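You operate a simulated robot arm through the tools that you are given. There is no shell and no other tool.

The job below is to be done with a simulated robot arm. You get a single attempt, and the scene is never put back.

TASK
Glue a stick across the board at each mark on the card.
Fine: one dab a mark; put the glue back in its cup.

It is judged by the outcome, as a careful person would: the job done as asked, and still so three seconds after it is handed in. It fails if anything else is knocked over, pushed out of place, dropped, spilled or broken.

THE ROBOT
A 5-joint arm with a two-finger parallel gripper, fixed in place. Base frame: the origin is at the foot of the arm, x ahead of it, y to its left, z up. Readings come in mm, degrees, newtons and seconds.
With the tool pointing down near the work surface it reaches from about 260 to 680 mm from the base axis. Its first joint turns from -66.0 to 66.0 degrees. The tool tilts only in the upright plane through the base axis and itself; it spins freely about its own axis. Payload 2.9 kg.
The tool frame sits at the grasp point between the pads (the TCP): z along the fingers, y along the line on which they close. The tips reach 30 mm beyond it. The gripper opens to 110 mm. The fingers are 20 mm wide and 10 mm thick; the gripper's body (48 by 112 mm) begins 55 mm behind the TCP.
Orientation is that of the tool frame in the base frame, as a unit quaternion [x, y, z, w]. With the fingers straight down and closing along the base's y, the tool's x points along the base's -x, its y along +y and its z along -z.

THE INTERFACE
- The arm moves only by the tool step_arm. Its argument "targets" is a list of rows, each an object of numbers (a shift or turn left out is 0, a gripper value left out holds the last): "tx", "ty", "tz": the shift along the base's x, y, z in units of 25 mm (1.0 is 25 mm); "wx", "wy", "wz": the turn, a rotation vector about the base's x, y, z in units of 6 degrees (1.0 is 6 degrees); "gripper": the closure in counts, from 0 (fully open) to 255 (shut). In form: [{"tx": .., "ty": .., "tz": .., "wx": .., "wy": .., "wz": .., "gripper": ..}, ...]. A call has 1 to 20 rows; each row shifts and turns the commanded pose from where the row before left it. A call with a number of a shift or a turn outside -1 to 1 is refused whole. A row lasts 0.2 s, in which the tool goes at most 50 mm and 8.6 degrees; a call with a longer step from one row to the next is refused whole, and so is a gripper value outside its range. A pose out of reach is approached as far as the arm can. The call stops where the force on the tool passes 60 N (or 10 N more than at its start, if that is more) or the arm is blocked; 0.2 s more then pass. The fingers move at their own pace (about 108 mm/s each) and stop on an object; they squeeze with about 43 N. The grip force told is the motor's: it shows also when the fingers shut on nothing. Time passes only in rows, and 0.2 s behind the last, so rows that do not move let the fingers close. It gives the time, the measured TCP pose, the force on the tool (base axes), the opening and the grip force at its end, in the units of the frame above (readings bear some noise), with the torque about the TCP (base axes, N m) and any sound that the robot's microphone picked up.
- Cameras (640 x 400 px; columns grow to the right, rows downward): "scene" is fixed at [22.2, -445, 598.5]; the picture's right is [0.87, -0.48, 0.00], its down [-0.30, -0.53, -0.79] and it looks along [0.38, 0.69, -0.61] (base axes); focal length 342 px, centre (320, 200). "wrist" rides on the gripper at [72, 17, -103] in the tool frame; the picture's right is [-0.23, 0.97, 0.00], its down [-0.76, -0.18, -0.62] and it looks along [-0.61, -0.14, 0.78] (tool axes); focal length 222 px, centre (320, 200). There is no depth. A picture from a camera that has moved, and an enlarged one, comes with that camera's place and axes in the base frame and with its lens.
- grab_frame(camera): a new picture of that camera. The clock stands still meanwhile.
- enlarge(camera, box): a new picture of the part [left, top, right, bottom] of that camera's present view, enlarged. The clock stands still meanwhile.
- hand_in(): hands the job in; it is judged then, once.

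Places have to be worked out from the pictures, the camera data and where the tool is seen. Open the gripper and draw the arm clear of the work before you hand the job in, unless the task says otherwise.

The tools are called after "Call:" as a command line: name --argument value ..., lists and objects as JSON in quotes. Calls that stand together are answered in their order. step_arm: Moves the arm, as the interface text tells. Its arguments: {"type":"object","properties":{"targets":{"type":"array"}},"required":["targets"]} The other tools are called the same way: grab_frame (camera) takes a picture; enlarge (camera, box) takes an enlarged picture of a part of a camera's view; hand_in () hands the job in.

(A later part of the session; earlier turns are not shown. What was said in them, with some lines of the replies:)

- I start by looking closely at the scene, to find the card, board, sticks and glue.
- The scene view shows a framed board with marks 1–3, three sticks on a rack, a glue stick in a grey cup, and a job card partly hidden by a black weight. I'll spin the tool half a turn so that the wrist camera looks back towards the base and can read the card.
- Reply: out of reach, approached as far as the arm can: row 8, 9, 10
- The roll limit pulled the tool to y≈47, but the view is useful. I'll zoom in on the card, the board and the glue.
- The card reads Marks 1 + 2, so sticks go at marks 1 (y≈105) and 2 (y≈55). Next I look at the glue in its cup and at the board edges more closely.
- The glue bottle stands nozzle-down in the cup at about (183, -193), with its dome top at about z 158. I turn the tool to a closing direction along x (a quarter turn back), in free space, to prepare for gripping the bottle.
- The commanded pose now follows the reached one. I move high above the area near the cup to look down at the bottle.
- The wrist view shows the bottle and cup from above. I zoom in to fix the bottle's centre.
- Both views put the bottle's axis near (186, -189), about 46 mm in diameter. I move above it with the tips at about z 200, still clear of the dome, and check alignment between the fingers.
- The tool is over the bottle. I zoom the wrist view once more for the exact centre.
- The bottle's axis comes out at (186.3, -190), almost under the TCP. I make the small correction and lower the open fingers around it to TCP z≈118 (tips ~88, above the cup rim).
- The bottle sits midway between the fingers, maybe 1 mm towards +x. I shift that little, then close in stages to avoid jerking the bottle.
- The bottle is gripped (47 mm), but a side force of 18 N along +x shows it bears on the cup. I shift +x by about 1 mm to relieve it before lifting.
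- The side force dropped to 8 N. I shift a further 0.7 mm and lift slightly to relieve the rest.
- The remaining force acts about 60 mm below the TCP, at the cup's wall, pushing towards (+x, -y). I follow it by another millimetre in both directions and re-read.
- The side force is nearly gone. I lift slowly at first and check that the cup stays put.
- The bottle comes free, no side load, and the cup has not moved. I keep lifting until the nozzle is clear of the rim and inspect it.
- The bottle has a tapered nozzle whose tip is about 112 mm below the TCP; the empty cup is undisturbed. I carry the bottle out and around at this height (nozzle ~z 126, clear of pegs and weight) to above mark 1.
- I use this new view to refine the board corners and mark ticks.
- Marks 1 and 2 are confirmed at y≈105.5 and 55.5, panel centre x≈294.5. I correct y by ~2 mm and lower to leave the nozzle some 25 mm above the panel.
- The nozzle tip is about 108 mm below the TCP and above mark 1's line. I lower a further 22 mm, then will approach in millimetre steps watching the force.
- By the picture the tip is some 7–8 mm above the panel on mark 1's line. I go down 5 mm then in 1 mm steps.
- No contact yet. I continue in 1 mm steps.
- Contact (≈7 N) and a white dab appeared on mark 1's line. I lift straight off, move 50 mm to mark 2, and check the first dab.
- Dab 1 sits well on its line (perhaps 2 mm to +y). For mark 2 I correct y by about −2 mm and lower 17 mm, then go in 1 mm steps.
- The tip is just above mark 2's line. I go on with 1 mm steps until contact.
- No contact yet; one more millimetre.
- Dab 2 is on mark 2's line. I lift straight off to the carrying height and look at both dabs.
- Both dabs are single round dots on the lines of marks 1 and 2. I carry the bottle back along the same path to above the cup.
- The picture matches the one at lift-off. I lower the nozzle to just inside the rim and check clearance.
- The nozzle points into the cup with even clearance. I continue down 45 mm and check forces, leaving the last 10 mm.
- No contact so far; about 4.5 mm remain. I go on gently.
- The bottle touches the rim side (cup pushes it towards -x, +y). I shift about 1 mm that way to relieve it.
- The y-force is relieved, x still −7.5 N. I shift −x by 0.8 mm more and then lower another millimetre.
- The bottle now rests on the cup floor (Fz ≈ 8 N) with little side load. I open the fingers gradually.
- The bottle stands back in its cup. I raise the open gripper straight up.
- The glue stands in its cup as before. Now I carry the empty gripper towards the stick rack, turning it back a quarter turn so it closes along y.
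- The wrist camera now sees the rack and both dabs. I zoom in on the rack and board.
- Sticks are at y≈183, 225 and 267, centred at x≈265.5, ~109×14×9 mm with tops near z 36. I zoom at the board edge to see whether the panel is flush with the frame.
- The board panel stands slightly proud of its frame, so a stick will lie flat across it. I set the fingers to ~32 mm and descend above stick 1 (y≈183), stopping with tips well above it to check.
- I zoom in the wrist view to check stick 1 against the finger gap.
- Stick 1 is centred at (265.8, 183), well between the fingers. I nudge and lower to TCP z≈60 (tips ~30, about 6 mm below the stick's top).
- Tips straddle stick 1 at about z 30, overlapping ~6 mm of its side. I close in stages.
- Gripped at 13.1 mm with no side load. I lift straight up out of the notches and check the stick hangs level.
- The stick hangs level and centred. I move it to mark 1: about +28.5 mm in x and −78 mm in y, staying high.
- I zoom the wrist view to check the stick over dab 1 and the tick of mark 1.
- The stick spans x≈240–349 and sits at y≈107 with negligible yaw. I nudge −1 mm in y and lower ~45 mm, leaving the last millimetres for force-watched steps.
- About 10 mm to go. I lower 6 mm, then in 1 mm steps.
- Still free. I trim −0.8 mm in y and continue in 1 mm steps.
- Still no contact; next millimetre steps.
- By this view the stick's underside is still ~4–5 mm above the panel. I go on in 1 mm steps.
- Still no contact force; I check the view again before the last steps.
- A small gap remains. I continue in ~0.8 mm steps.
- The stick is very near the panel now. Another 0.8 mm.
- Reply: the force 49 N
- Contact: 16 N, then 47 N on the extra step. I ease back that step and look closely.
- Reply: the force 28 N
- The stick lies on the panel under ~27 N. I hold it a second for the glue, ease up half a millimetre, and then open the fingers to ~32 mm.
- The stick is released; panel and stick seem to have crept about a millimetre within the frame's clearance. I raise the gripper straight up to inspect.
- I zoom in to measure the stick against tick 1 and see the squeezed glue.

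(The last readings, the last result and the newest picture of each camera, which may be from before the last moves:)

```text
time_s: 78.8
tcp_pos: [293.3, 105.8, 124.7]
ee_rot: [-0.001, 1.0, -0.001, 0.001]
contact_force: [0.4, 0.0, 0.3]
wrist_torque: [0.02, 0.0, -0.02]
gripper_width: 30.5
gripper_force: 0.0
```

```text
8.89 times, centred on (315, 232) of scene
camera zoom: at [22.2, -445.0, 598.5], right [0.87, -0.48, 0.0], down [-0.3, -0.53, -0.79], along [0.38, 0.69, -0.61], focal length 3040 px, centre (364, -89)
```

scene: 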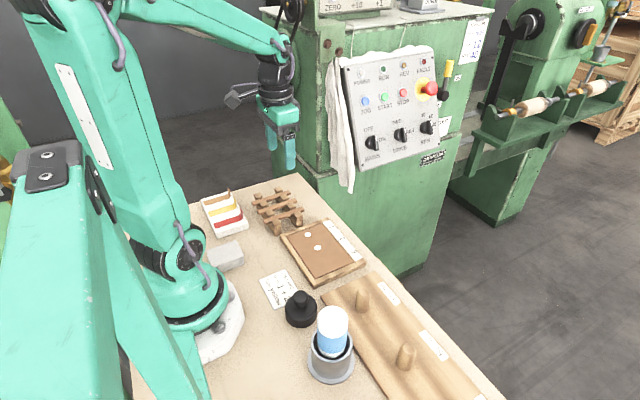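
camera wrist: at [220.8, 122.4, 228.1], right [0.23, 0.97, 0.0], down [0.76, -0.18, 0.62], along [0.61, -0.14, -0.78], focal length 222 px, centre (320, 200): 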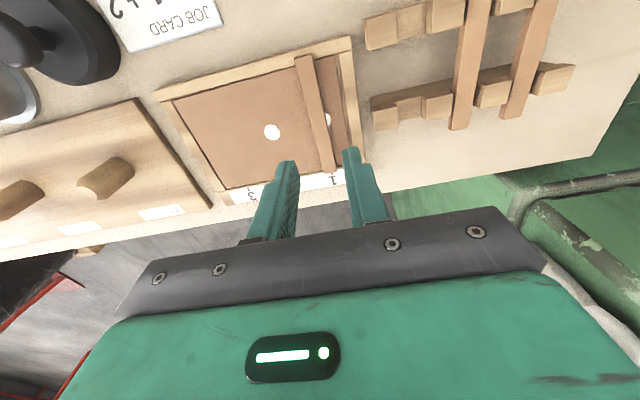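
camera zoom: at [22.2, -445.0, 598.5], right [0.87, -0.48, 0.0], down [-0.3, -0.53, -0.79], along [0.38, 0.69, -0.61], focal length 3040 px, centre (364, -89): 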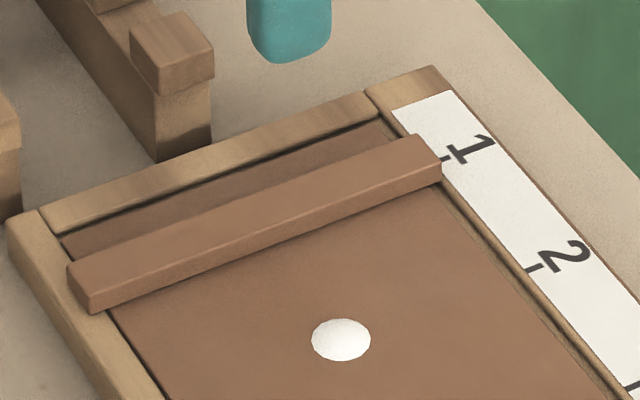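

Stick 1 is down across the board at mark 1 (about 2.5 mm to −y, tick within its width), glue squeezed under it. I now go for stick 2 at y≈225, gripping it slightly higher so the tips stay off the board later.

Call:
step_arm --targets '[{"tx": -0.1, "ty": 0.4}, {"tx": -0.11, "ty": 0.5}, {"tx": -0.11, "ty": 0.5}, {"tx": -0.11, "ty": 0.5}, {"tx": -0.11, "ty": 0.5}, {"tx": -0.11, "ty": 0.5}, {"tx": -0.11, "ty": 0.5}, {"tx": -0.11, "ty": 0.5}, {"tx": -0.11, "ty": 0.5}, {"tx": -0.11, "ty": 0.48, "gripper": 181}, {}, {}]'

Call:
grab_frame --camera "wrist"

Call:
enlarge --camera "wrist" --box '[200, 20, 440, 220]'

```text
time_s: 81.4
tcp_pos: [263.9, 226.2, 124.0]
ee_rot: [0.0, 1.0, 0.0, 0.0]
contact_force: [0.0, 0.7, 0.4]
wrist_torque: [0.05, 0.03, -0.01]
gripper_width: 32.0
gripper_force: 0.0
```

```text
taken
camera wrist: at [193.2, 244.1, 227.1], right [0.23, 0.97, 0.0], down [0.76, -0.18, 0.62], along [0.61, -0.14, -0.78], focal length 222 px, centre (320, 200)
```

wrist: 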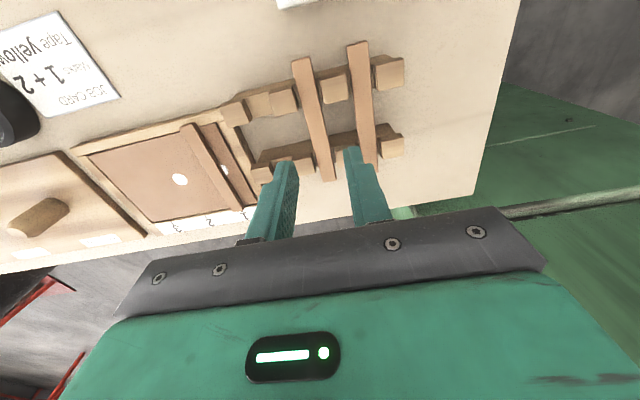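

```text
2.00 times, centred on (320, 120) of wrist
camera zoom: at [193.2, 244.1, 227.1], right [0.23, 0.97, 0.0], down [0.76, -0.18, 0.62], along [0.61, -0.14, -0.78], focal length 444 px, centre (320, 360)
```

zoom: 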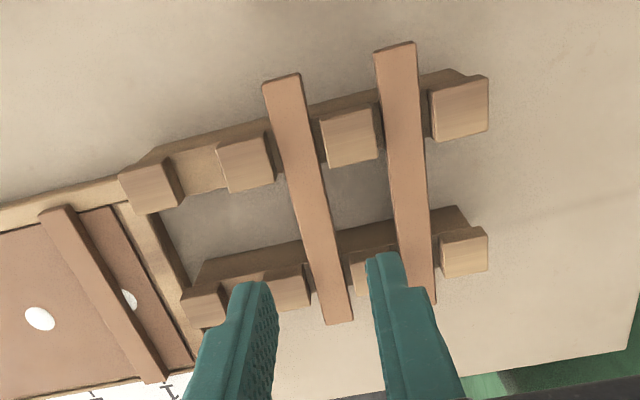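

Stick 2 is centred at about (264, 225). From the contact readings the stick tops are really near z 41, so I grip 4 mm higher than before: trim y −1.3 mm and descend to TCP z≈65.5.

Call:
step_arm --targets '[{"ty": -0.05}, {"tz": -0.7}, {"tz": -0.7}, {"tz": -0.5}, {"tz": -0.3}, {"tz": -0.17}, {}, {}]'

Call:
enlarge --camera "scene" --box '[250, 175, 310, 225]'

Call:
enlarge --camera "wrist" --box '[220, 60, 420, 240]'

```text
time_s: 83.2
tcp_pos: [266.3, 226.0, 64.5]
ee_rot: [0.0, 1.0, 0.0, 0.0]
contact_force: [-0.8, -0.6, 0.5]
wrist_torque: [-0.01, 0.0, -0.03]
gripper_width: 32.2
gripper_force: 0.1
```

```text
8.00 times, centred on (280, 200) of scene
camera zoom: at [22.2, -445.0, 598.5], right [0.87, -0.48, 0.0], down [-0.3, -0.53, -0.79], along [0.38, 0.69, -0.61], focal length 2736 px, centre (640, 200)
```

zoom: 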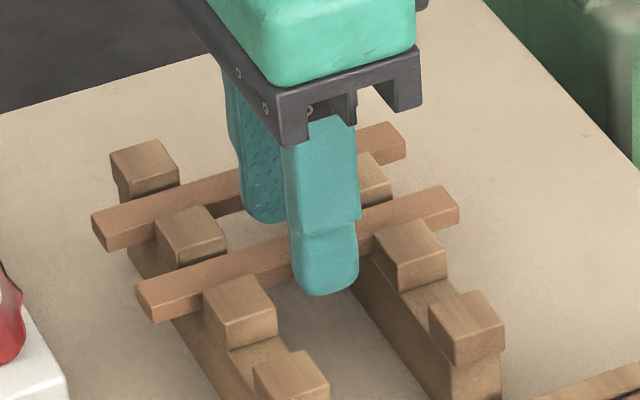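

```text
2.22 times, centred on (320, 150) of wrist
camera zoom: at [193.1, 243.1, 167.5], right [0.23, 0.97, 0.0], down [0.76, -0.18, 0.62], along [0.61, -0.14, -0.78], focal length 494 px, centre (320, 311)
```

zoom: 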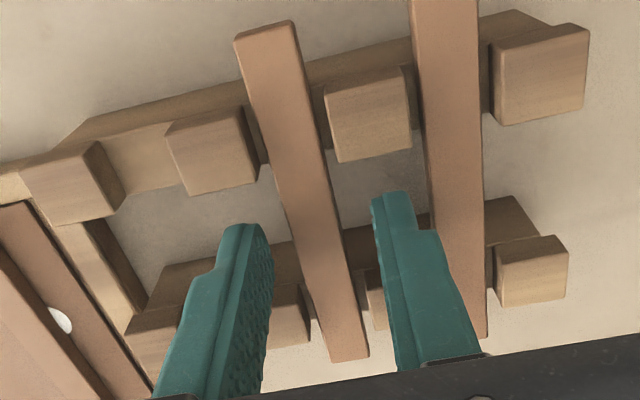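

The view matches that of the first grip. I close in stages.

Call:
step_arm --targets '[{"gripper": 205}, {"gripper": 213}, {"gripper": 218}, {"gripper": 223}, {"gripper": 228}, {"gripper": 235}, {"gripper": 240}]'

Call:
enlarge --camera "scene" --box '[250, 175, 310, 225]'

```text
time_s: 84.8
tcp_pos: [266.6, 225.9, 63.9]
ee_rot: [-0.001, 1.0, 0.0, 0.0]
contact_force: [0.1, -0.7, 0.5]
wrist_torque: [0.01, -0.04, -0.02]
gripper_width: 13.1
gripper_force: 43.4
```

```text
8.00 times, centred on (280, 200) of scene
camera zoom: at [22.2, -445.0, 598.5], right [0.87, -0.48, 0.0], down [-0.3, -0.53, -0.79], along [0.38, 0.69, -0.61], focal length 2736 px, centre (640, 200)
```

zoom: 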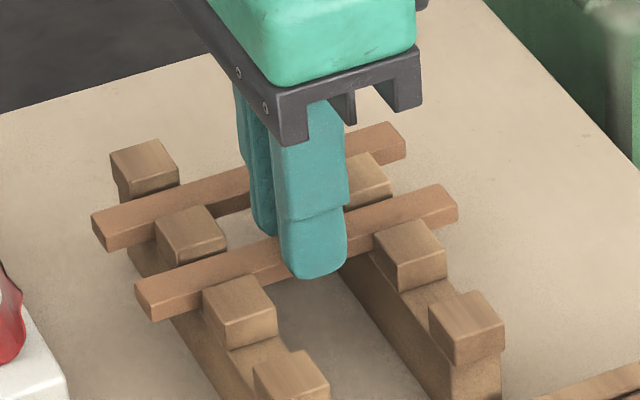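

Gripped cleanly. I lift it out of the rack straight up and carry it to mark 2 (≈ +29 mm x, −169 mm y), passing high over stick 1.

Call:
step_arm --targets '[{"tz": 0.1}, {"tz": 0.2}, {"tz": 0.4}, {"tz": 0.5}, {"tz": 0.6}, {}, {"tx": 0.1, "ty": -0.5}, {"tx": 0.12, "ty": -0.7}, {"tx": 0.12, "ty": -0.7}, {"tx": 0.12, "ty": -0.7}, {"tx": 0.12, "ty": -0.7}, {"tx": 0.12, "ty": -0.7}, {"tx": 0.12, "ty": -0.7}, {"tx": 0.12, "ty": -0.7}, {"tx": 0.12, "ty": -0.7}, {"tx": 0.11, "ty": -0.65}, {}, {}]'

Call:
grab_frame --camera "wrist"

Call:
enlarge --camera "wrist" --box '[200, 60, 400, 230]'

Call:
enlarge --camera "scene" --box '[260, 180, 370, 280]'

```text
time_s: 88.6
tcp_pos: [293.5, 56.2, 111.0]
ee_rot: [0.001, 1.0, 0.0, 0.0]
contact_force: [-0.6, 0.1, 0.5]
wrist_torque: [0.02, -0.04, 0.02]
gripper_width: 13.2
gripper_force: 43.3
```

```text
taken
camera wrist: at [221.6, 74.6, 213.4], right [0.23, 0.97, 0.0], down [0.76, -0.18, 0.62], along [0.61, -0.14, -0.78], focal length 222 px, centre (320, 200)
```

wrist: 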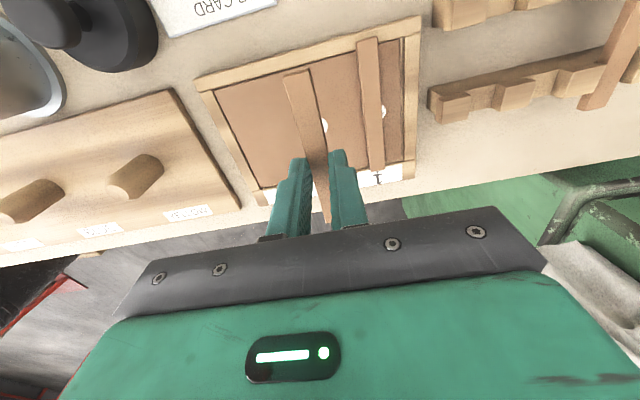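

```text
2.35 times, centred on (300, 145) of wrist
camera zoom: at [221.6, 74.6, 213.4], right [0.23, 0.97, 0.0], down [0.76, -0.18, 0.62], along [0.61, -0.14, -0.78], focal length 523 px, centre (367, 329)
```

zoom: 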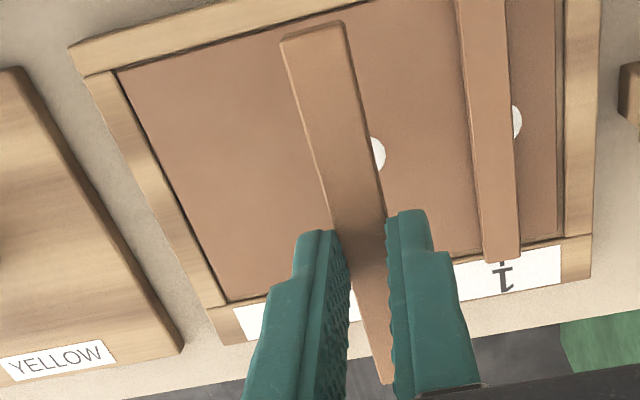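

```text
4.00 times, centred on (315, 230) of scene
camera zoom: at [22.2, -445.0, 598.5], right [0.87, -0.48, 0.0], down [-0.3, -0.53, -0.79], along [0.38, 0.69, -0.61], focal length 1368 px, centre (340, 80)
```

zoom: 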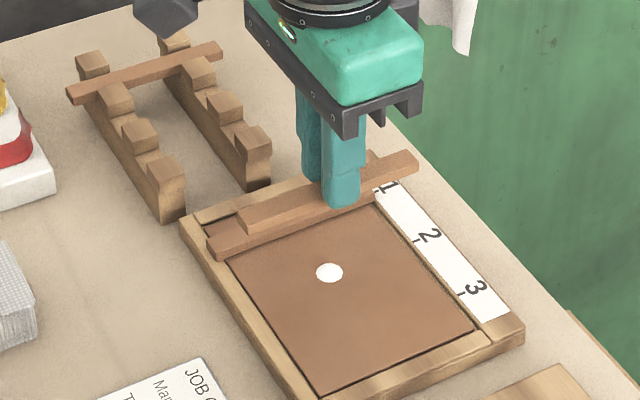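

The stick is over mark 2 (perhaps 1–2 mm to +y). I lower it to ~14 mm above the panel, where parallax is small, to judge alignment.

Call:
step_arm --targets '[{"tz": -0.5}, {"tz": -0.5}, {"tz": -0.5}, {"tz": -0.3}, {}, {}]'

Call:
enlarge --camera "wrist" --box '[200, 60, 440, 230]'

Call:
enlarge --camera "scene" --box '[280, 205, 360, 265]'

```text
time_s: 90.0
tcp_pos: [295.2, 57.1, 64.4]
ee_rot: [0.0, 1.0, 0.0, 0.0]
contact_force: [-0.4, -0.3, 0.4]
wrist_torque: [-0.02, -0.01, 0.02]
gripper_width: 13.1
gripper_force: 43.1
```

```text
2.35 times, centred on (320, 145) of wrist
camera zoom: at [222.8, 74.1, 167.7], right [0.23, 0.97, 0.0], down [0.76, -0.18, 0.62], along [0.61, -0.14, -0.78], focal length 523 px, centre (320, 329)
```

zoom: 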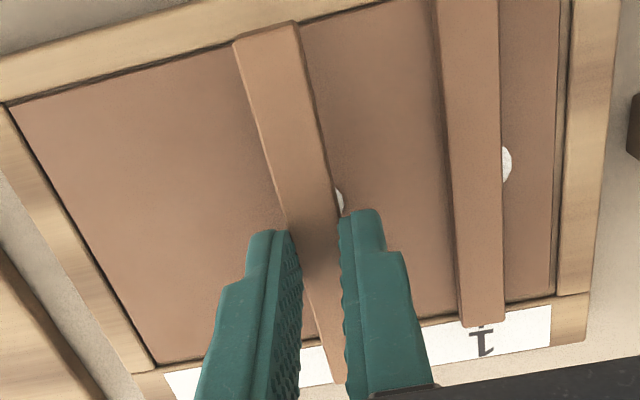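

```text
6.67 times, centred on (320, 235) of scene
camera zoom: at [22.2, -445.0, 598.5], right [0.87, -0.48, 0.0], down [-0.3, -0.53, -0.79], along [0.38, 0.69, -0.61], focal length 2280 px, centre (320, -33)
```

zoom: 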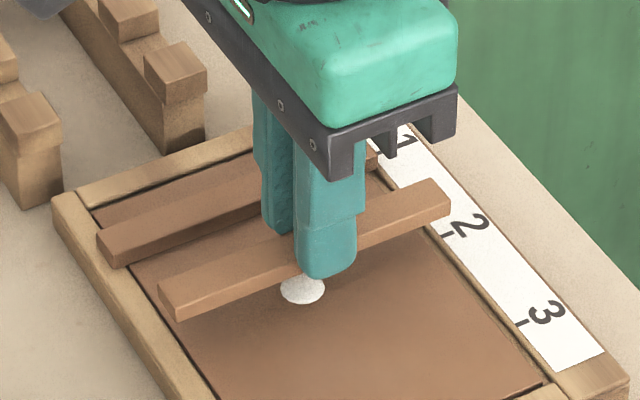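

Scene view puts stick 2 within about half a millimetre of mark 2 and over its dab. I lower 10 mm more and measure again just above the panel.

Call:
step_arm --targets '[{"tx": 0.04, "tz": -0.2}, {"tz": -0.2}, {}]'

Call:
enlarge --camera "scene" --box '[280, 210, 350, 260]'

```text
time_s: 90.8
tcp_pos: [296.5, 58.6, 54.1]
ee_rot: [0.0, 1.0, -0.001, 0.0]
contact_force: [0.3, -0.5, 0.3]
wrist_torque: [-0.01, -0.01, 0.0]
gripper_width: 13.4
gripper_force: 43.2
```

```text
8.00 times, centred on (315, 235) of scene
camera zoom: at [22.2, -445.0, 598.5], right [0.87, -0.48, 0.0], down [-0.3, -0.53, -0.79], along [0.38, 0.69, -0.61], focal length 2736 px, centre (360, -80)
```

zoom: 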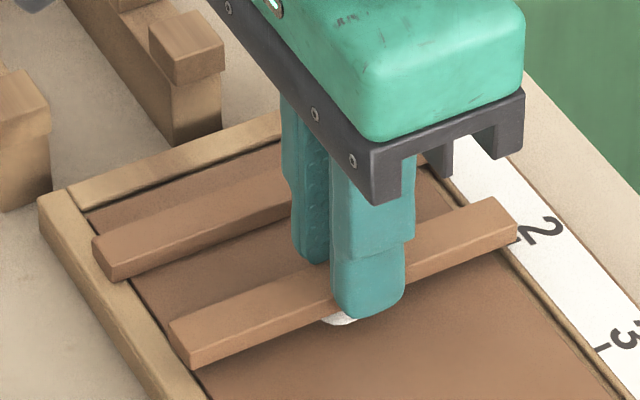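

This closer view puts stick 2 about 2.5 mm to +y of mark 2. I shift −2 mm in y and re-measure before touching down.

Call:
step_arm --targets '[{"ty": -0.08}, {"tz": -0.04}, {}]'

Call:
enlarge --camera "scene" --box '[280, 210, 350, 260]'

Call:
enlarge --camera "wrist" --box '[200, 60, 440, 230]'

```text
time_s: 91.6
tcp_pos: [295.6, 54.5, 54.4]
ee_rot: [0.001, 1.0, 0.0, 0.0]
contact_force: [0.5, -1.1, -0.3]
wrist_torque: [0.01, 0.01, 0.01]
gripper_width: 12.9
gripper_force: 43.0
```

```text
8.00 times, centred on (315, 235) of scene
camera zoom: at [22.2, -445.0, 598.5], right [0.87, -0.48, 0.0], down [-0.3, -0.53, -0.79], along [0.38, 0.69, -0.61], focal length 2736 px, centre (360, -80)
```

zoom: 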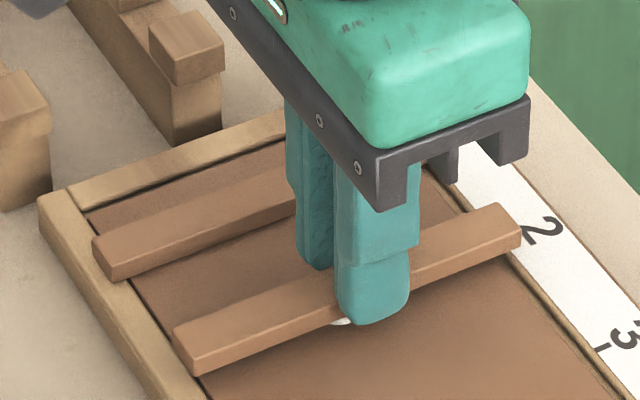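

```text
2.35 times, centred on (320, 145) of wrist
camera zoom: at [223.5, 72.1, 157.1], right [0.23, 0.97, 0.0], down [0.76, -0.18, 0.62], along [0.61, -0.14, -0.78], focal length 523 px, centre (320, 329)
```

zoom: 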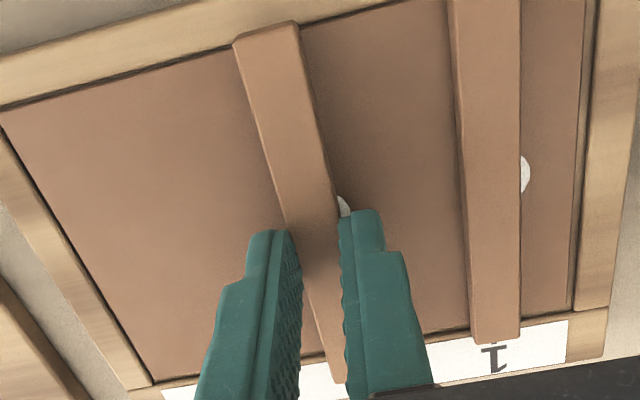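

Stick 2 is now within about half a millimetre of mark 2 by both views. I lower in small steps until first contact.

Call:
step_arm --targets '[{"tz": -0.04}, {}]'

Call:
step_arm --targets '[{"tz": -0.03}, {}]'

Call:
step_arm --targets '[{"tz": -0.02}, {}]'

```text
time_s: 92.2
tcp_pos: [295.9, 55.6, 52.7]
ee_rot: [0.0, 1.0, 0.0, 0.0]
contact_force: [0.4, -0.1, -0.3]
wrist_torque: [0.03, 0.0, 0.02]
gripper_width: 13.2
gripper_force: 43.0
```

```text
time_s: 92.8
tcp_pos: [296.3, 56.2, 52.4]
ee_rot: [0.0, 1.0, 0.0, 0.0]
contact_force: [-0.4, 0.0, -0.4]
wrist_torque: [-0.01, 0.01, 0.0]
gripper_width: 12.8
gripper_force: 42.6
```

```text
time_s: 93.4
tcp_pos: [294.5, 55.4, 51.7]
ee_rot: [0.001, 1.0, 0.0, 0.0]
contact_force: [0.2, 0.0, 0.1]
wrist_torque: [0.02, 0.0, -0.01]
gripper_width: 13.1
gripper_force: 42.7
```

No contact yet (expected ~2 mm further). Half-millimetre steps now.

Call:
step_arm --targets '[{"tz": -0.02}, {}]'

Call:
step_arm --targets '[{"tz": -0.02}, {}]'

Call:
step_arm --targets '[{"tz": -0.02}, {}]'

```text
time_s: 94.0
tcp_pos: [295.4, 54.7, 50.6]
ee_rot: [0.0, 1.0, 0.0, 0.0]
contact_force: [0.1, 0.1, 0.3]
wrist_torque: [0.02, 0.0, -0.01]
gripper_width: 13.3
gripper_force: 42.8
```

```text
time_s: 94.6
tcp_pos: [295.6, 54.7, 51.4]
ee_rot: [0.0, 1.0, 0.001, 0.0]
contact_force: [-0.6, 0.0, 0.1]
wrist_torque: [0.01, 0.0, 0.0]
gripper_width: 13.5
gripper_force: 43.0
```

```text
time_s: 95.2
tcp_pos: [295.7, 55.4, 50.4]
ee_rot: [0.0, 1.0, 0.0, 0.0]
contact_force: [-0.2, -0.2, 0.1]
wrist_torque: [0.02, 0.01, 0.03]
gripper_width: 13.1
gripper_force: 43.3
```

Still free at −14.75 mm from the rack height. I continue with half-millimetre steps.

Call:
step_arm --targets '[{"tz": -0.02}, {}]'

Call:
step_arm --targets '[{"tz": -0.02}, {}]'

Call:
enlarge --camera "scene" --box '[280, 215, 345, 260]'

```text
time_s: 95.8
tcp_pos: [294.2, 55.0, 51.2]
ee_rot: [0.0, 1.0, 0.0, -0.001]
contact_force: [0.4, 0.0, 0.4]
wrist_torque: [0.01, 0.0, 0.0]
gripper_width: 13.2
gripper_force: 43.1
```

```text
time_s: 96.4
tcp_pos: [296.6, 54.2, 50.4]
ee_rot: [0.0, 1.0, -0.001, 0.0]
contact_force: [0.4, 0.1, -0.5]
wrist_torque: [-0.03, 0.02, 0.0]
gripper_width: 13.1
gripper_force: 43.1
```

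```text
8.89 times, centred on (312, 238) of scene
camera zoom: at [22.2, -445.0, 598.5], right [0.87, -0.48, 0.0], down [-0.3, -0.53, -0.79], along [0.38, 0.69, -0.61], focal length 3040 px, centre (387, -133)
```

zoom: 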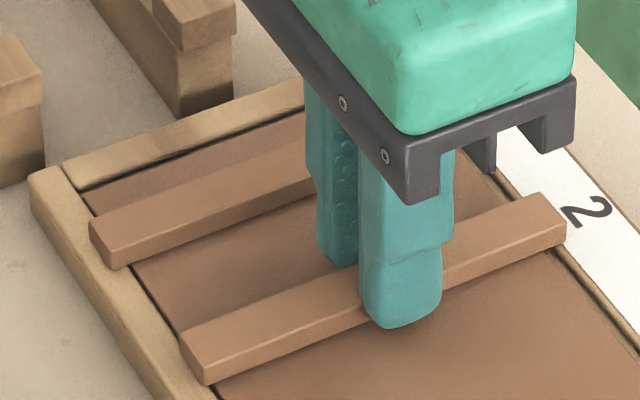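

A thin gap remains under the stick. Further half-millimetre steps.

Call:
step_arm --targets '[{"tz": -0.02}, {}]'

Call:
step_arm --targets '[{"tz": -0.02}, {}]'

```text
time_s: 97.0
tcp_pos: [297.3, 55.0, 48.9]
ee_rot: [0.0, 1.0, 0.0, 0.001]
contact_force: [-2.1, -0.2, 15.3]
wrist_torque: [-0.01, 0.22, 0.0]
gripper_width: 13.0
gripper_force: 43.0
```

```text
time_s: 97.6
tcp_pos: [296.1, 54.9, 50.2]
ee_rot: [0.0, 1.0, 0.0, -0.001]
contact_force: [-12.8, 6.0, 44.0]
wrist_torque: [0.16, 0.45, 0.05]
gripper_width: 12.9
gripper_force: 43.5
```

Contact at 15 N (44 N after the queued extra step). I ease back and hold a second for the glue to take.

Call:
step_arm --targets '[{"tz": 0.02}, {}, {}, {}, {}]'

Call:
enlarge --camera "scene" --box '[280, 215, 345, 260]'

```text
time_s: 98.8
tcp_pos: [296.8, 54.9, 48.3]
ee_rot: [0.0, 1.0, -0.001, 0.001]
contact_force: [-5.4, -2.5, 32.1]
wrist_torque: [-0.09, 0.22, -0.01]
gripper_width: 13.1
gripper_force: 42.8
```

```text
8.89 times, centred on (312, 238) of scene
camera zoom: at [22.1, -445.0, 598.5], right [0.87, -0.48, 0.0], down [-0.3, -0.53, -0.79], along [0.38, 0.69, -0.61], focal length 3040 px, centre (387, -133)
```

zoom: 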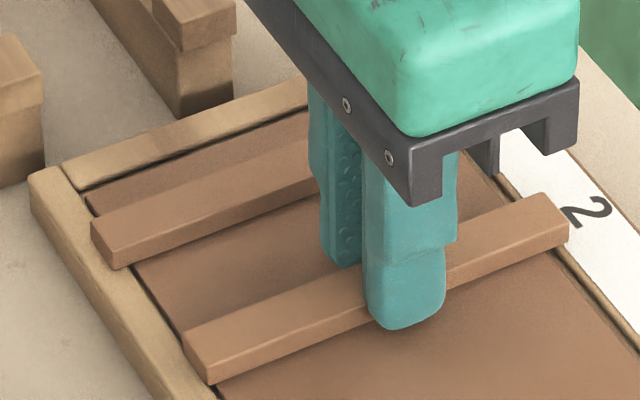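

The stick sits on the panel. I ease off another half millimetre, then open the fingers gently.

Call:
step_arm --targets '[{"tz": 0.02}, {}, {}]'

Call:
step_arm --targets '[{"gripper": 228}, {"gripper": 224}, {"gripper": 220}, {"gripper": 212}, {"gripper": 200}, {"gripper": 185}, {}]'

Call:
enlarge --camera "scene" --box '[280, 215, 345, 260]'

```text
time_s: 99.6
tcp_pos: [296.0, 56.2, 49.9]
ee_rot: [0.0, 1.0, 0.0, 0.001]
contact_force: [4.9, -2.4, 4.9]
wrist_torque: [-0.01, -0.28, -0.06]
gripper_width: 13.1
gripper_force: 43.0
```

```text
time_s: 101.2
tcp_pos: [295.8, 55.3, 48.9]
ee_rot: [0.0, 1.0, 0.0, 0.0]
contact_force: [0.2, 0.0, 0.7]
wrist_torque: [-0.02, -0.05, 0.01]
gripper_width: 30.3
gripper_force: 0.1
```

```text
8.89 times, centred on (312, 238) of scene
camera zoom: at [22.2, -445.0, 598.5], right [0.87, -0.48, 0.0], down [-0.3, -0.53, -0.79], along [0.38, 0.69, -0.61], focal length 3040 px, centre (387, -133)
```

zoom: 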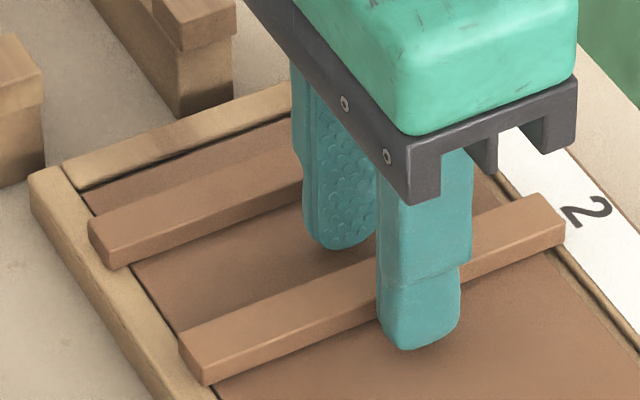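

Released with no leftover force. I raise the gripper straight up and inspect both sticks.

Call:
step_arm --targets '[{"tz": 0.2}, {"tz": 0.5}, {"tz": 0.8}, {"tz": 0.8}, {"tz": 0.8}, {"tz": 0.8}, {"tz": 0.8}, {}]'

Call:
enlarge --camera "scene" --box '[275, 205, 365, 280]'

Call:
enlarge --camera "wrist" --box '[180, 40, 440, 220]'

Call:
grab_frame --camera "scene"

```text
time_s: 103.0
tcp_pos: [296.4, 56.0, 165.8]
ee_rot: [0.0, 1.0, 0.0, 0.0]
contact_force: [-0.3, -0.2, 0.3]
wrist_torque: [0.02, 0.01, -0.01]
gripper_width: 30.1
gripper_force: 0.0
```

```text
5.33 times, centred on (320, 242) of scene
camera zoom: at [22.2, -445.0, 598.5], right [0.87, -0.48, 0.0], down [-0.3, -0.53, -0.79], along [0.38, 0.69, -0.61], focal length 1824 px, centre (320, -27)
```

zoom: 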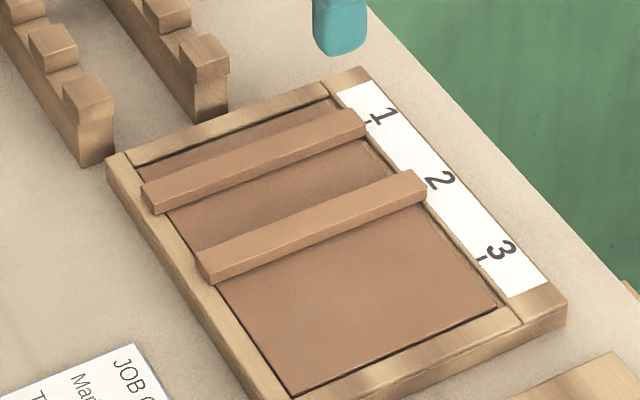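

```text
2.22 times, centred on (310, 130) of wrist
camera zoom: at [223.6, 71.9, 269.1], right [0.23, 0.97, 0.0], down [0.76, -0.18, 0.62], along [0.61, -0.14, -0.78], focal length 494 px, centre (342, 356)
```

zoom: 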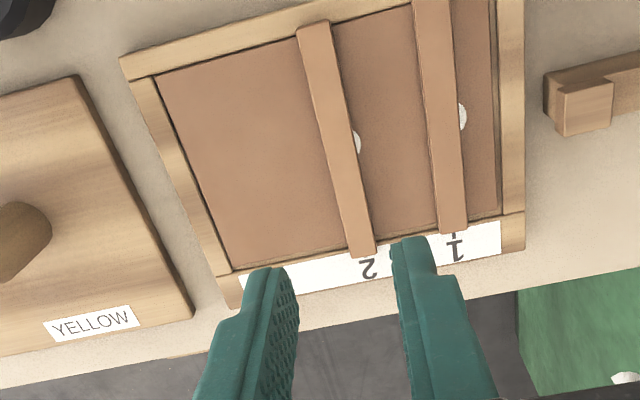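

```text
taken
```

scene: 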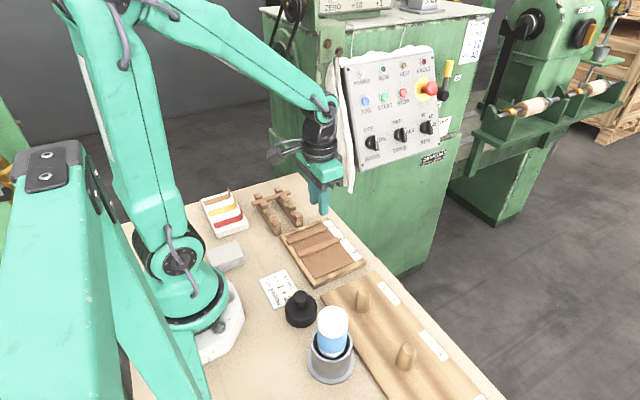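

Both sticks lie flat across the board with their ends at ticks 1 and 2 (offsets under ~1 mm). Stick 1 was let down lightly last time, so I'll press it gently from above with closed fingers: first move over its centre and descend to ~5 mm above it.

Call:
step_arm --targets '[{"gripper": 255}, {"tx": -0.1, "ty": 0.65}, {"tx": -0.1, "ty": 0.65}, {"ty": 0.65}, {}, {"tz": -0.8}, {"tz": -0.8}, {"tz": -0.8}, {"tz": -0.7}, {"tz": -0.6}, {"tz": -0.4}, {}]'

Call:
enlarge --camera "scene" --box '[275, 195, 345, 250]'

Call:
enlarge --camera "wrist" --box '[220, 60, 420, 230]'

```text
time_s: 105.6
tcp_pos: [290.0, 103.6, 64.9]
ee_rot: [0.0, 1.0, 0.0, 0.0]
contact_force: [-0.1, -0.3, 0.3]
wrist_torque: [0.01, 0.0, -0.03]
gripper_width: 0.3
gripper_force: 37.8
```

```text
7.27 times, centred on (310, 222) of scene
camera zoom: at [22.2, -445.0, 598.5], right [0.87, -0.48, 0.0], down [-0.3, -0.53, -0.79], along [0.38, 0.69, -0.61], focal length 2488 px, centre (393, 36)
```

zoom: 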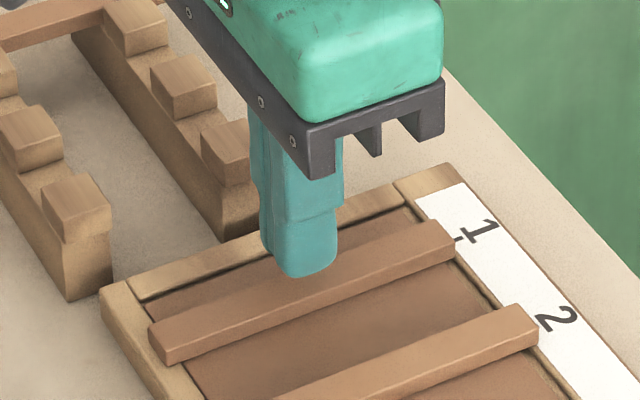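

```text
2.35 times, centred on (320, 145) of wrist
camera zoom: at [217.5, 120.6, 168.3], right [0.23, 0.97, 0.0], down [0.76, -0.18, 0.62], along [0.61, -0.14, -0.78], focal length 523 px, centre (320, 329)
```

zoom: 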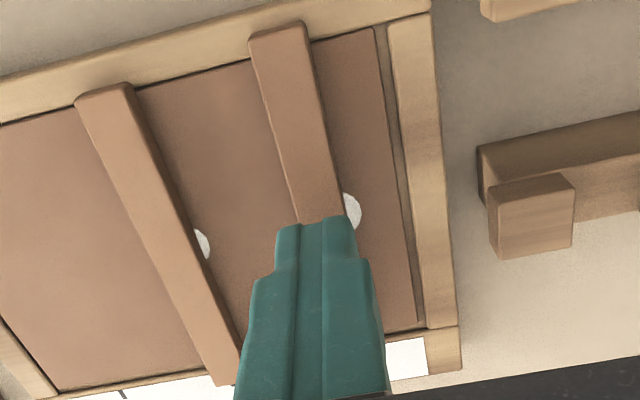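

The closed fingertips are centred over stick 1, about 9 mm up. I lower 7 mm, then in half-millimetre steps to a light press.

Call:
step_arm --targets '[{"tz": -0.14}, {"tz": -0.12}, {}]'

Call:
step_arm --targets '[{"tz": -0.03}, {}]'

```text
time_s: 106.4
tcp_pos: [290.1, 104.0, 58.1]
ee_rot: [0.001, 1.0, 0.0, 0.0]
contact_force: [0.0, 0.2, 0.4]
wrist_torque: [-0.02, 0.01, 0.0]
gripper_width: 0.0
gripper_force: 37.4
```

```text
time_s: 107.0
tcp_pos: [289.8, 103.3, 56.7]
ee_rot: [0.0, 1.0, 0.0, 0.0]
contact_force: [0.1, -0.2, -0.5]
wrist_torque: [-0.03, -0.01, 0.0]
gripper_width: 0.0
gripper_force: 37.8
```

No contact yet; half-millimetre step.

Call:
step_arm --targets '[{"tz": -0.02}, {}]'

```text
time_s: 107.6
tcp_pos: [289.5, 103.7, 56.3]
ee_rot: [0.0, 1.0, 0.0, -0.001]
contact_force: [-0.6, -0.5, 0.2]
wrist_torque: [-0.02, -0.02, 0.0]
gripper_width: 0.1
gripper_force: 37.8
```

Still free; another half millimetre.

Call:
step_arm --targets '[{"tz": -0.02}, {}]'

```text
time_s: 108.2
tcp_pos: [290.9, 104.4, 55.5]
ee_rot: [0.0, 1.0, 0.0, 0.0]
contact_force: [0.8, 0.3, 0.1]
wrist_torque: [-0.01, 0.03, 0.03]
gripper_width: 0.0
gripper_force: 37.7
```

Still free; another half millimetre.

Call:
step_arm --targets '[{"tz": -0.02}, {}]'

```text
time_s: 108.8
tcp_pos: [291.2, 104.3, 56.3]
ee_rot: [0.0, 1.0, 0.0, 0.0]
contact_force: [0.3, -0.8, -0.3]
wrist_torque: [-0.02, 0.01, -0.01]
gripper_width: 0.0
gripper_force: 37.6
```

Still free; another half millimetre.

Call:
step_arm --targets '[{"tz": -0.02}, {}]'

Call:
enlarge --camera "scene" --box '[275, 205, 335, 250]'

```text
time_s: 109.4
tcp_pos: [291.9, 104.0, 56.2]
ee_rot: [-0.001, 1.0, 0.0, -0.001]
contact_force: [0.0, -0.4, -0.2]
wrist_torque: [0.01, 0.01, -0.04]
gripper_width: 0.3
gripper_force: 37.7
```

```text
8.89 times, centred on (305, 228) of scene
camera zoom: at [22.2, -445.0, 598.5], right [0.87, -0.48, 0.0], down [-0.3, -0.53, -0.79], along [0.38, 0.69, -0.61], focal length 3040 px, centre (453, -44)
```

zoom: 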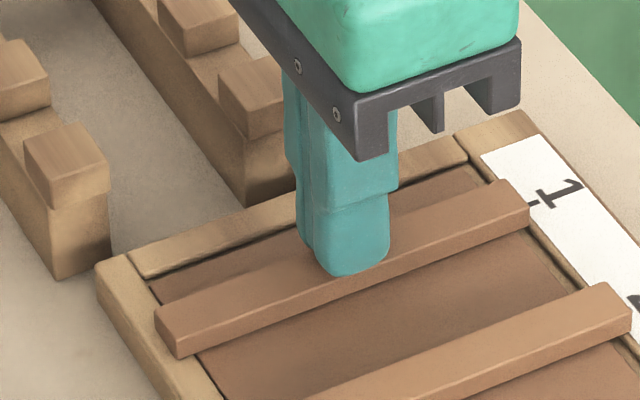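

The tips look practically on the stick. Another half millimetre step.

Call:
step_arm --targets '[{"tz": -0.02}, {}]'

```text
time_s: 110.0
tcp_pos: [290.7, 103.8, 54.4]
ee_rot: [0.0, 1.0, 0.0, 0.0]
contact_force: [0.7, -0.3, 0.3]
wrist_torque: [-0.01, 0.02, 0.03]
gripper_width: 0.0
gripper_force: 37.4
```

Still no force; one more.

Call:
step_arm --targets '[{"tz": -0.02}, {}]'

```text
time_s: 110.6
tcp_pos: [290.7, 104.3, 52.9]
ee_rot: [0.0, 1.0, -0.001, -0.001]
contact_force: [0.2, 0.3, -0.1]
wrist_torque: [-0.01, 0.02, 0.01]
gripper_width: 0.0
gripper_force: 37.6
```

Call:
enlarge --camera "scene" --box '[290, 210, 330, 240]'

Call:
step_arm --targets '[{"tz": -0.02}, {}]'

```text
13.33 times, centred on (310, 225) of scene
camera zoom: at [22.2, -445.0, 598.5], right [0.87, -0.48, 0.0], down [-0.3, -0.53, -0.79], along [0.38, 0.69, -0.61], focal length 4560 px, centre (453, -133)
```

zoom: 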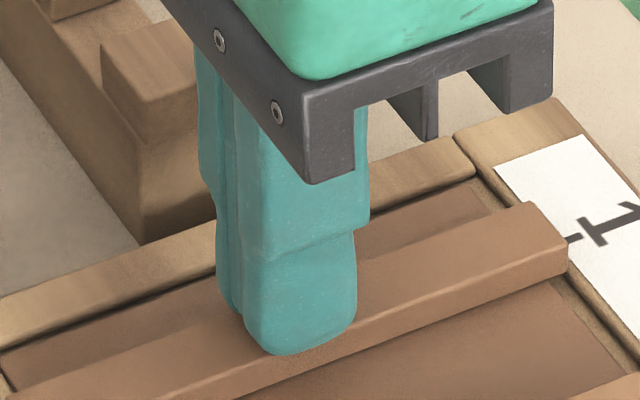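

```text
time_s: 111.2
tcp_pos: [289.8, 102.9, 53.7]
ee_rot: [-0.001, 1.0, 0.0, 0.0]
contact_force: [0.5, 0.5, 0.2]
wrist_torque: [0.03, -0.03, -0.02]
gripper_width: 0.1
gripper_force: 37.6
```

The tips are just above the stick's top. Another half-millimetre step.

Call:
step_arm --targets '[{"tz": -0.02}, {}]'

```text
time_s: 111.8
tcp_pos: [290.5, 102.1, 52.0]
ee_rot: [0.0, 1.0, 0.0, -0.001]
contact_force: [0.2, -1.0, 0.2]
wrist_torque: [0.05, 0.0, -0.03]
gripper_width: 0.0
gripper_force: 37.6
```

One more half millimetre.

Call:
step_arm --targets '[{"tz": -0.02}, {}]'

```text
time_s: 112.4
tcp_pos: [291.3, 103.3, 53.0]
ee_rot: [0.0, 1.0, 0.0, 0.0]
contact_force: [-1.6, -5.4, 12.0]
wrist_torque: [-0.14, 0.05, -0.02]
gripper_width: 0.1
gripper_force: 37.5
```

A light press of 12 N on stick 1. I hold it for a second and then lift straight off.

Call:
step_arm --targets '[{}, {}, {}, {}, {"tz": 0.1}, {"tz": 0.4}, {"tz": 0.8}, {"tz": 0.8}, {"tz": 0.8}, {"tz": 0.8}, {"tz": 0.8}, {"tz": 0.8}]'

Call:
enlarge --camera "scene" --box '[275, 205, 365, 280]'

Call:
grab_frame --camera "wrist"

```text
time_s: 115.0
tcp_pos: [291.4, 103.8, 185.7]
ee_rot: [0.0, 1.0, 0.0, 0.001]
contact_force: [-0.1, 0.6, -0.3]
wrist_torque: [0.04, -0.01, -0.01]
gripper_width: 0.1
gripper_force: 37.5
```

```text
5.33 times, centred on (320, 242) of scene
camera zoom: at [22.2, -445.0, 598.5], right [0.87, -0.48, 0.0], down [-0.3, -0.53, -0.79], along [0.38, 0.69, -0.61], focal length 1824 px, centre (320, -27)
```

zoom: 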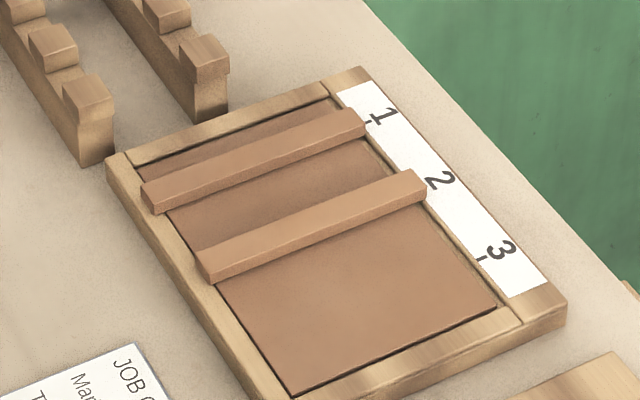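

```text
taken
camera wrist: at [219.0, 120.5, 288.4], right [0.23, 0.97, 0.0], down [0.76, -0.18, 0.62], along [0.61, -0.14, -0.78], focal length 222 px, centre (320, 200)
```

wrist: 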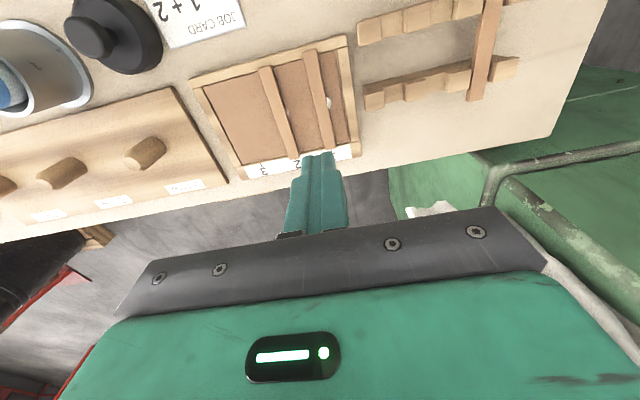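

Both sticks stayed put. I open the gripper and draw the arm up and clear, back towards its starting pose.

Call:
step_arm --targets '[{"gripper": 0, "tz": 0.8}, {"tz": 0.8}, {"tz": 0.8}, {"tz": 0.8}, {"tz": 0.8}, {"tz": 0.8}, {"tz": 0.5, "tx": 0.5}, {"tx": 0.7}, {"tx": 0.7}, {"tx": 0.7}, {"tx": 0.7}, {"tx": 0.7}, {}, {}]'

Call:
grab_frame --camera "scene"

Call:
enlarge --camera "scene" --box '[280, 280, 390, 390]'

Call:
enlarge --camera "scene" --box '[190, 170, 370, 300]'

```text
time_s: 118.0
tcp_pos: [391.0, 105.2, 316.7]
ee_rot: [0.0, 1.0, -0.001, 0.001]
contact_force: [0.4, 0.5, -0.1]
wrist_torque: [-0.02, 0.03, -0.02]
gripper_width: 109.9
gripper_force: 0.1
```

```text
taken
```

scene: 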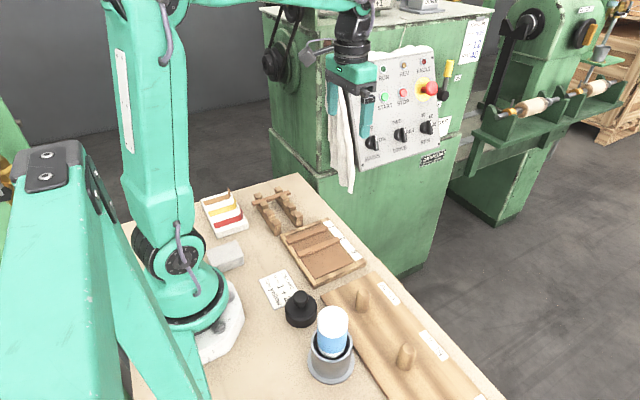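

```text
3.64 times, centred on (335, 335) of scene
camera zoom: at [22.2, -445.0, 598.5], right [0.87, -0.48, 0.0], down [-0.3, -0.53, -0.79], along [0.38, 0.69, -0.61], focal length 1244 px, centre (266, -291)
```

zoom: 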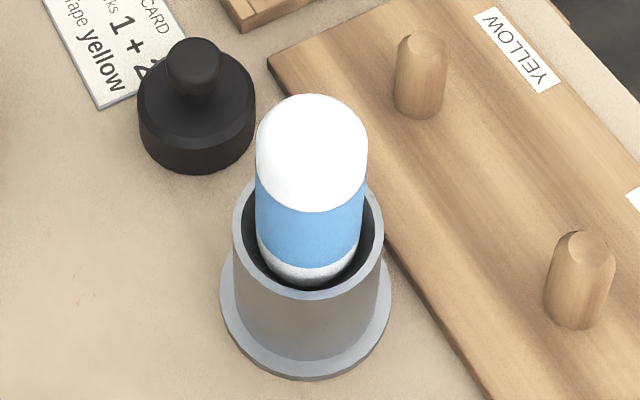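

```text
3.08 times, centred on (280, 235) of scene
camera zoom: at [22.2, -445.0, 598.5], right [0.87, -0.48, 0.0], down [-0.3, -0.53, -0.79], along [0.38, 0.69, -0.61], focal length 1052 px, centre (443, 92)
```

zoom: 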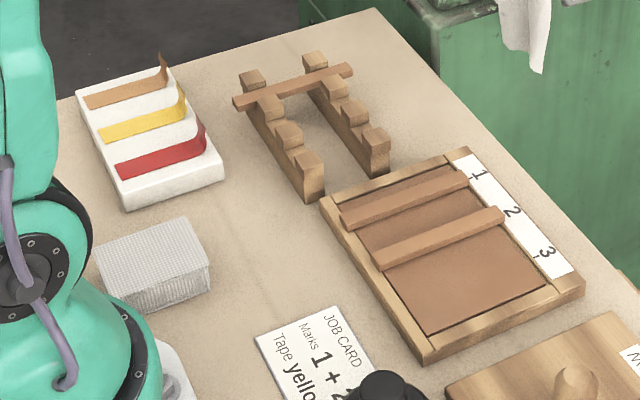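

All is in order: sticks glued across the board at marks 1 and 2, mark 3 empty, glue upright in its cup, the third stick still on its rack, and nothing else disturbed. The gripper is open and clear, so I hand in.

Call:
hand_in

```text
The job is handed in.
```

The job is done and handed in. The card calls for marks 1 and 2, so there is now one stick across the board at each, on a single dab of glue. The glue is back upright in its cup.

- **Placement:** both sticks lie flat across the board, each within about 1 mm of its mark in the last pictures.
- **Glue bond:** I pressed both sticks down and neither moved afterwards, but I did not pull on them to test the bond.
- **Excess glue:** a little glue shows along one edge of each stick.
- **Board panel:** the panel sits loosely in its frame and shifted about 1 mm when I set down the first stick. The frame itself did not move.
- **Not done:** the card also says "Tape yellow". The task did not ask for taping, so I left it.

The last pictures show the third stick still on its rack and nothing else moved or knocked over. The gripper is open and clear of the work.
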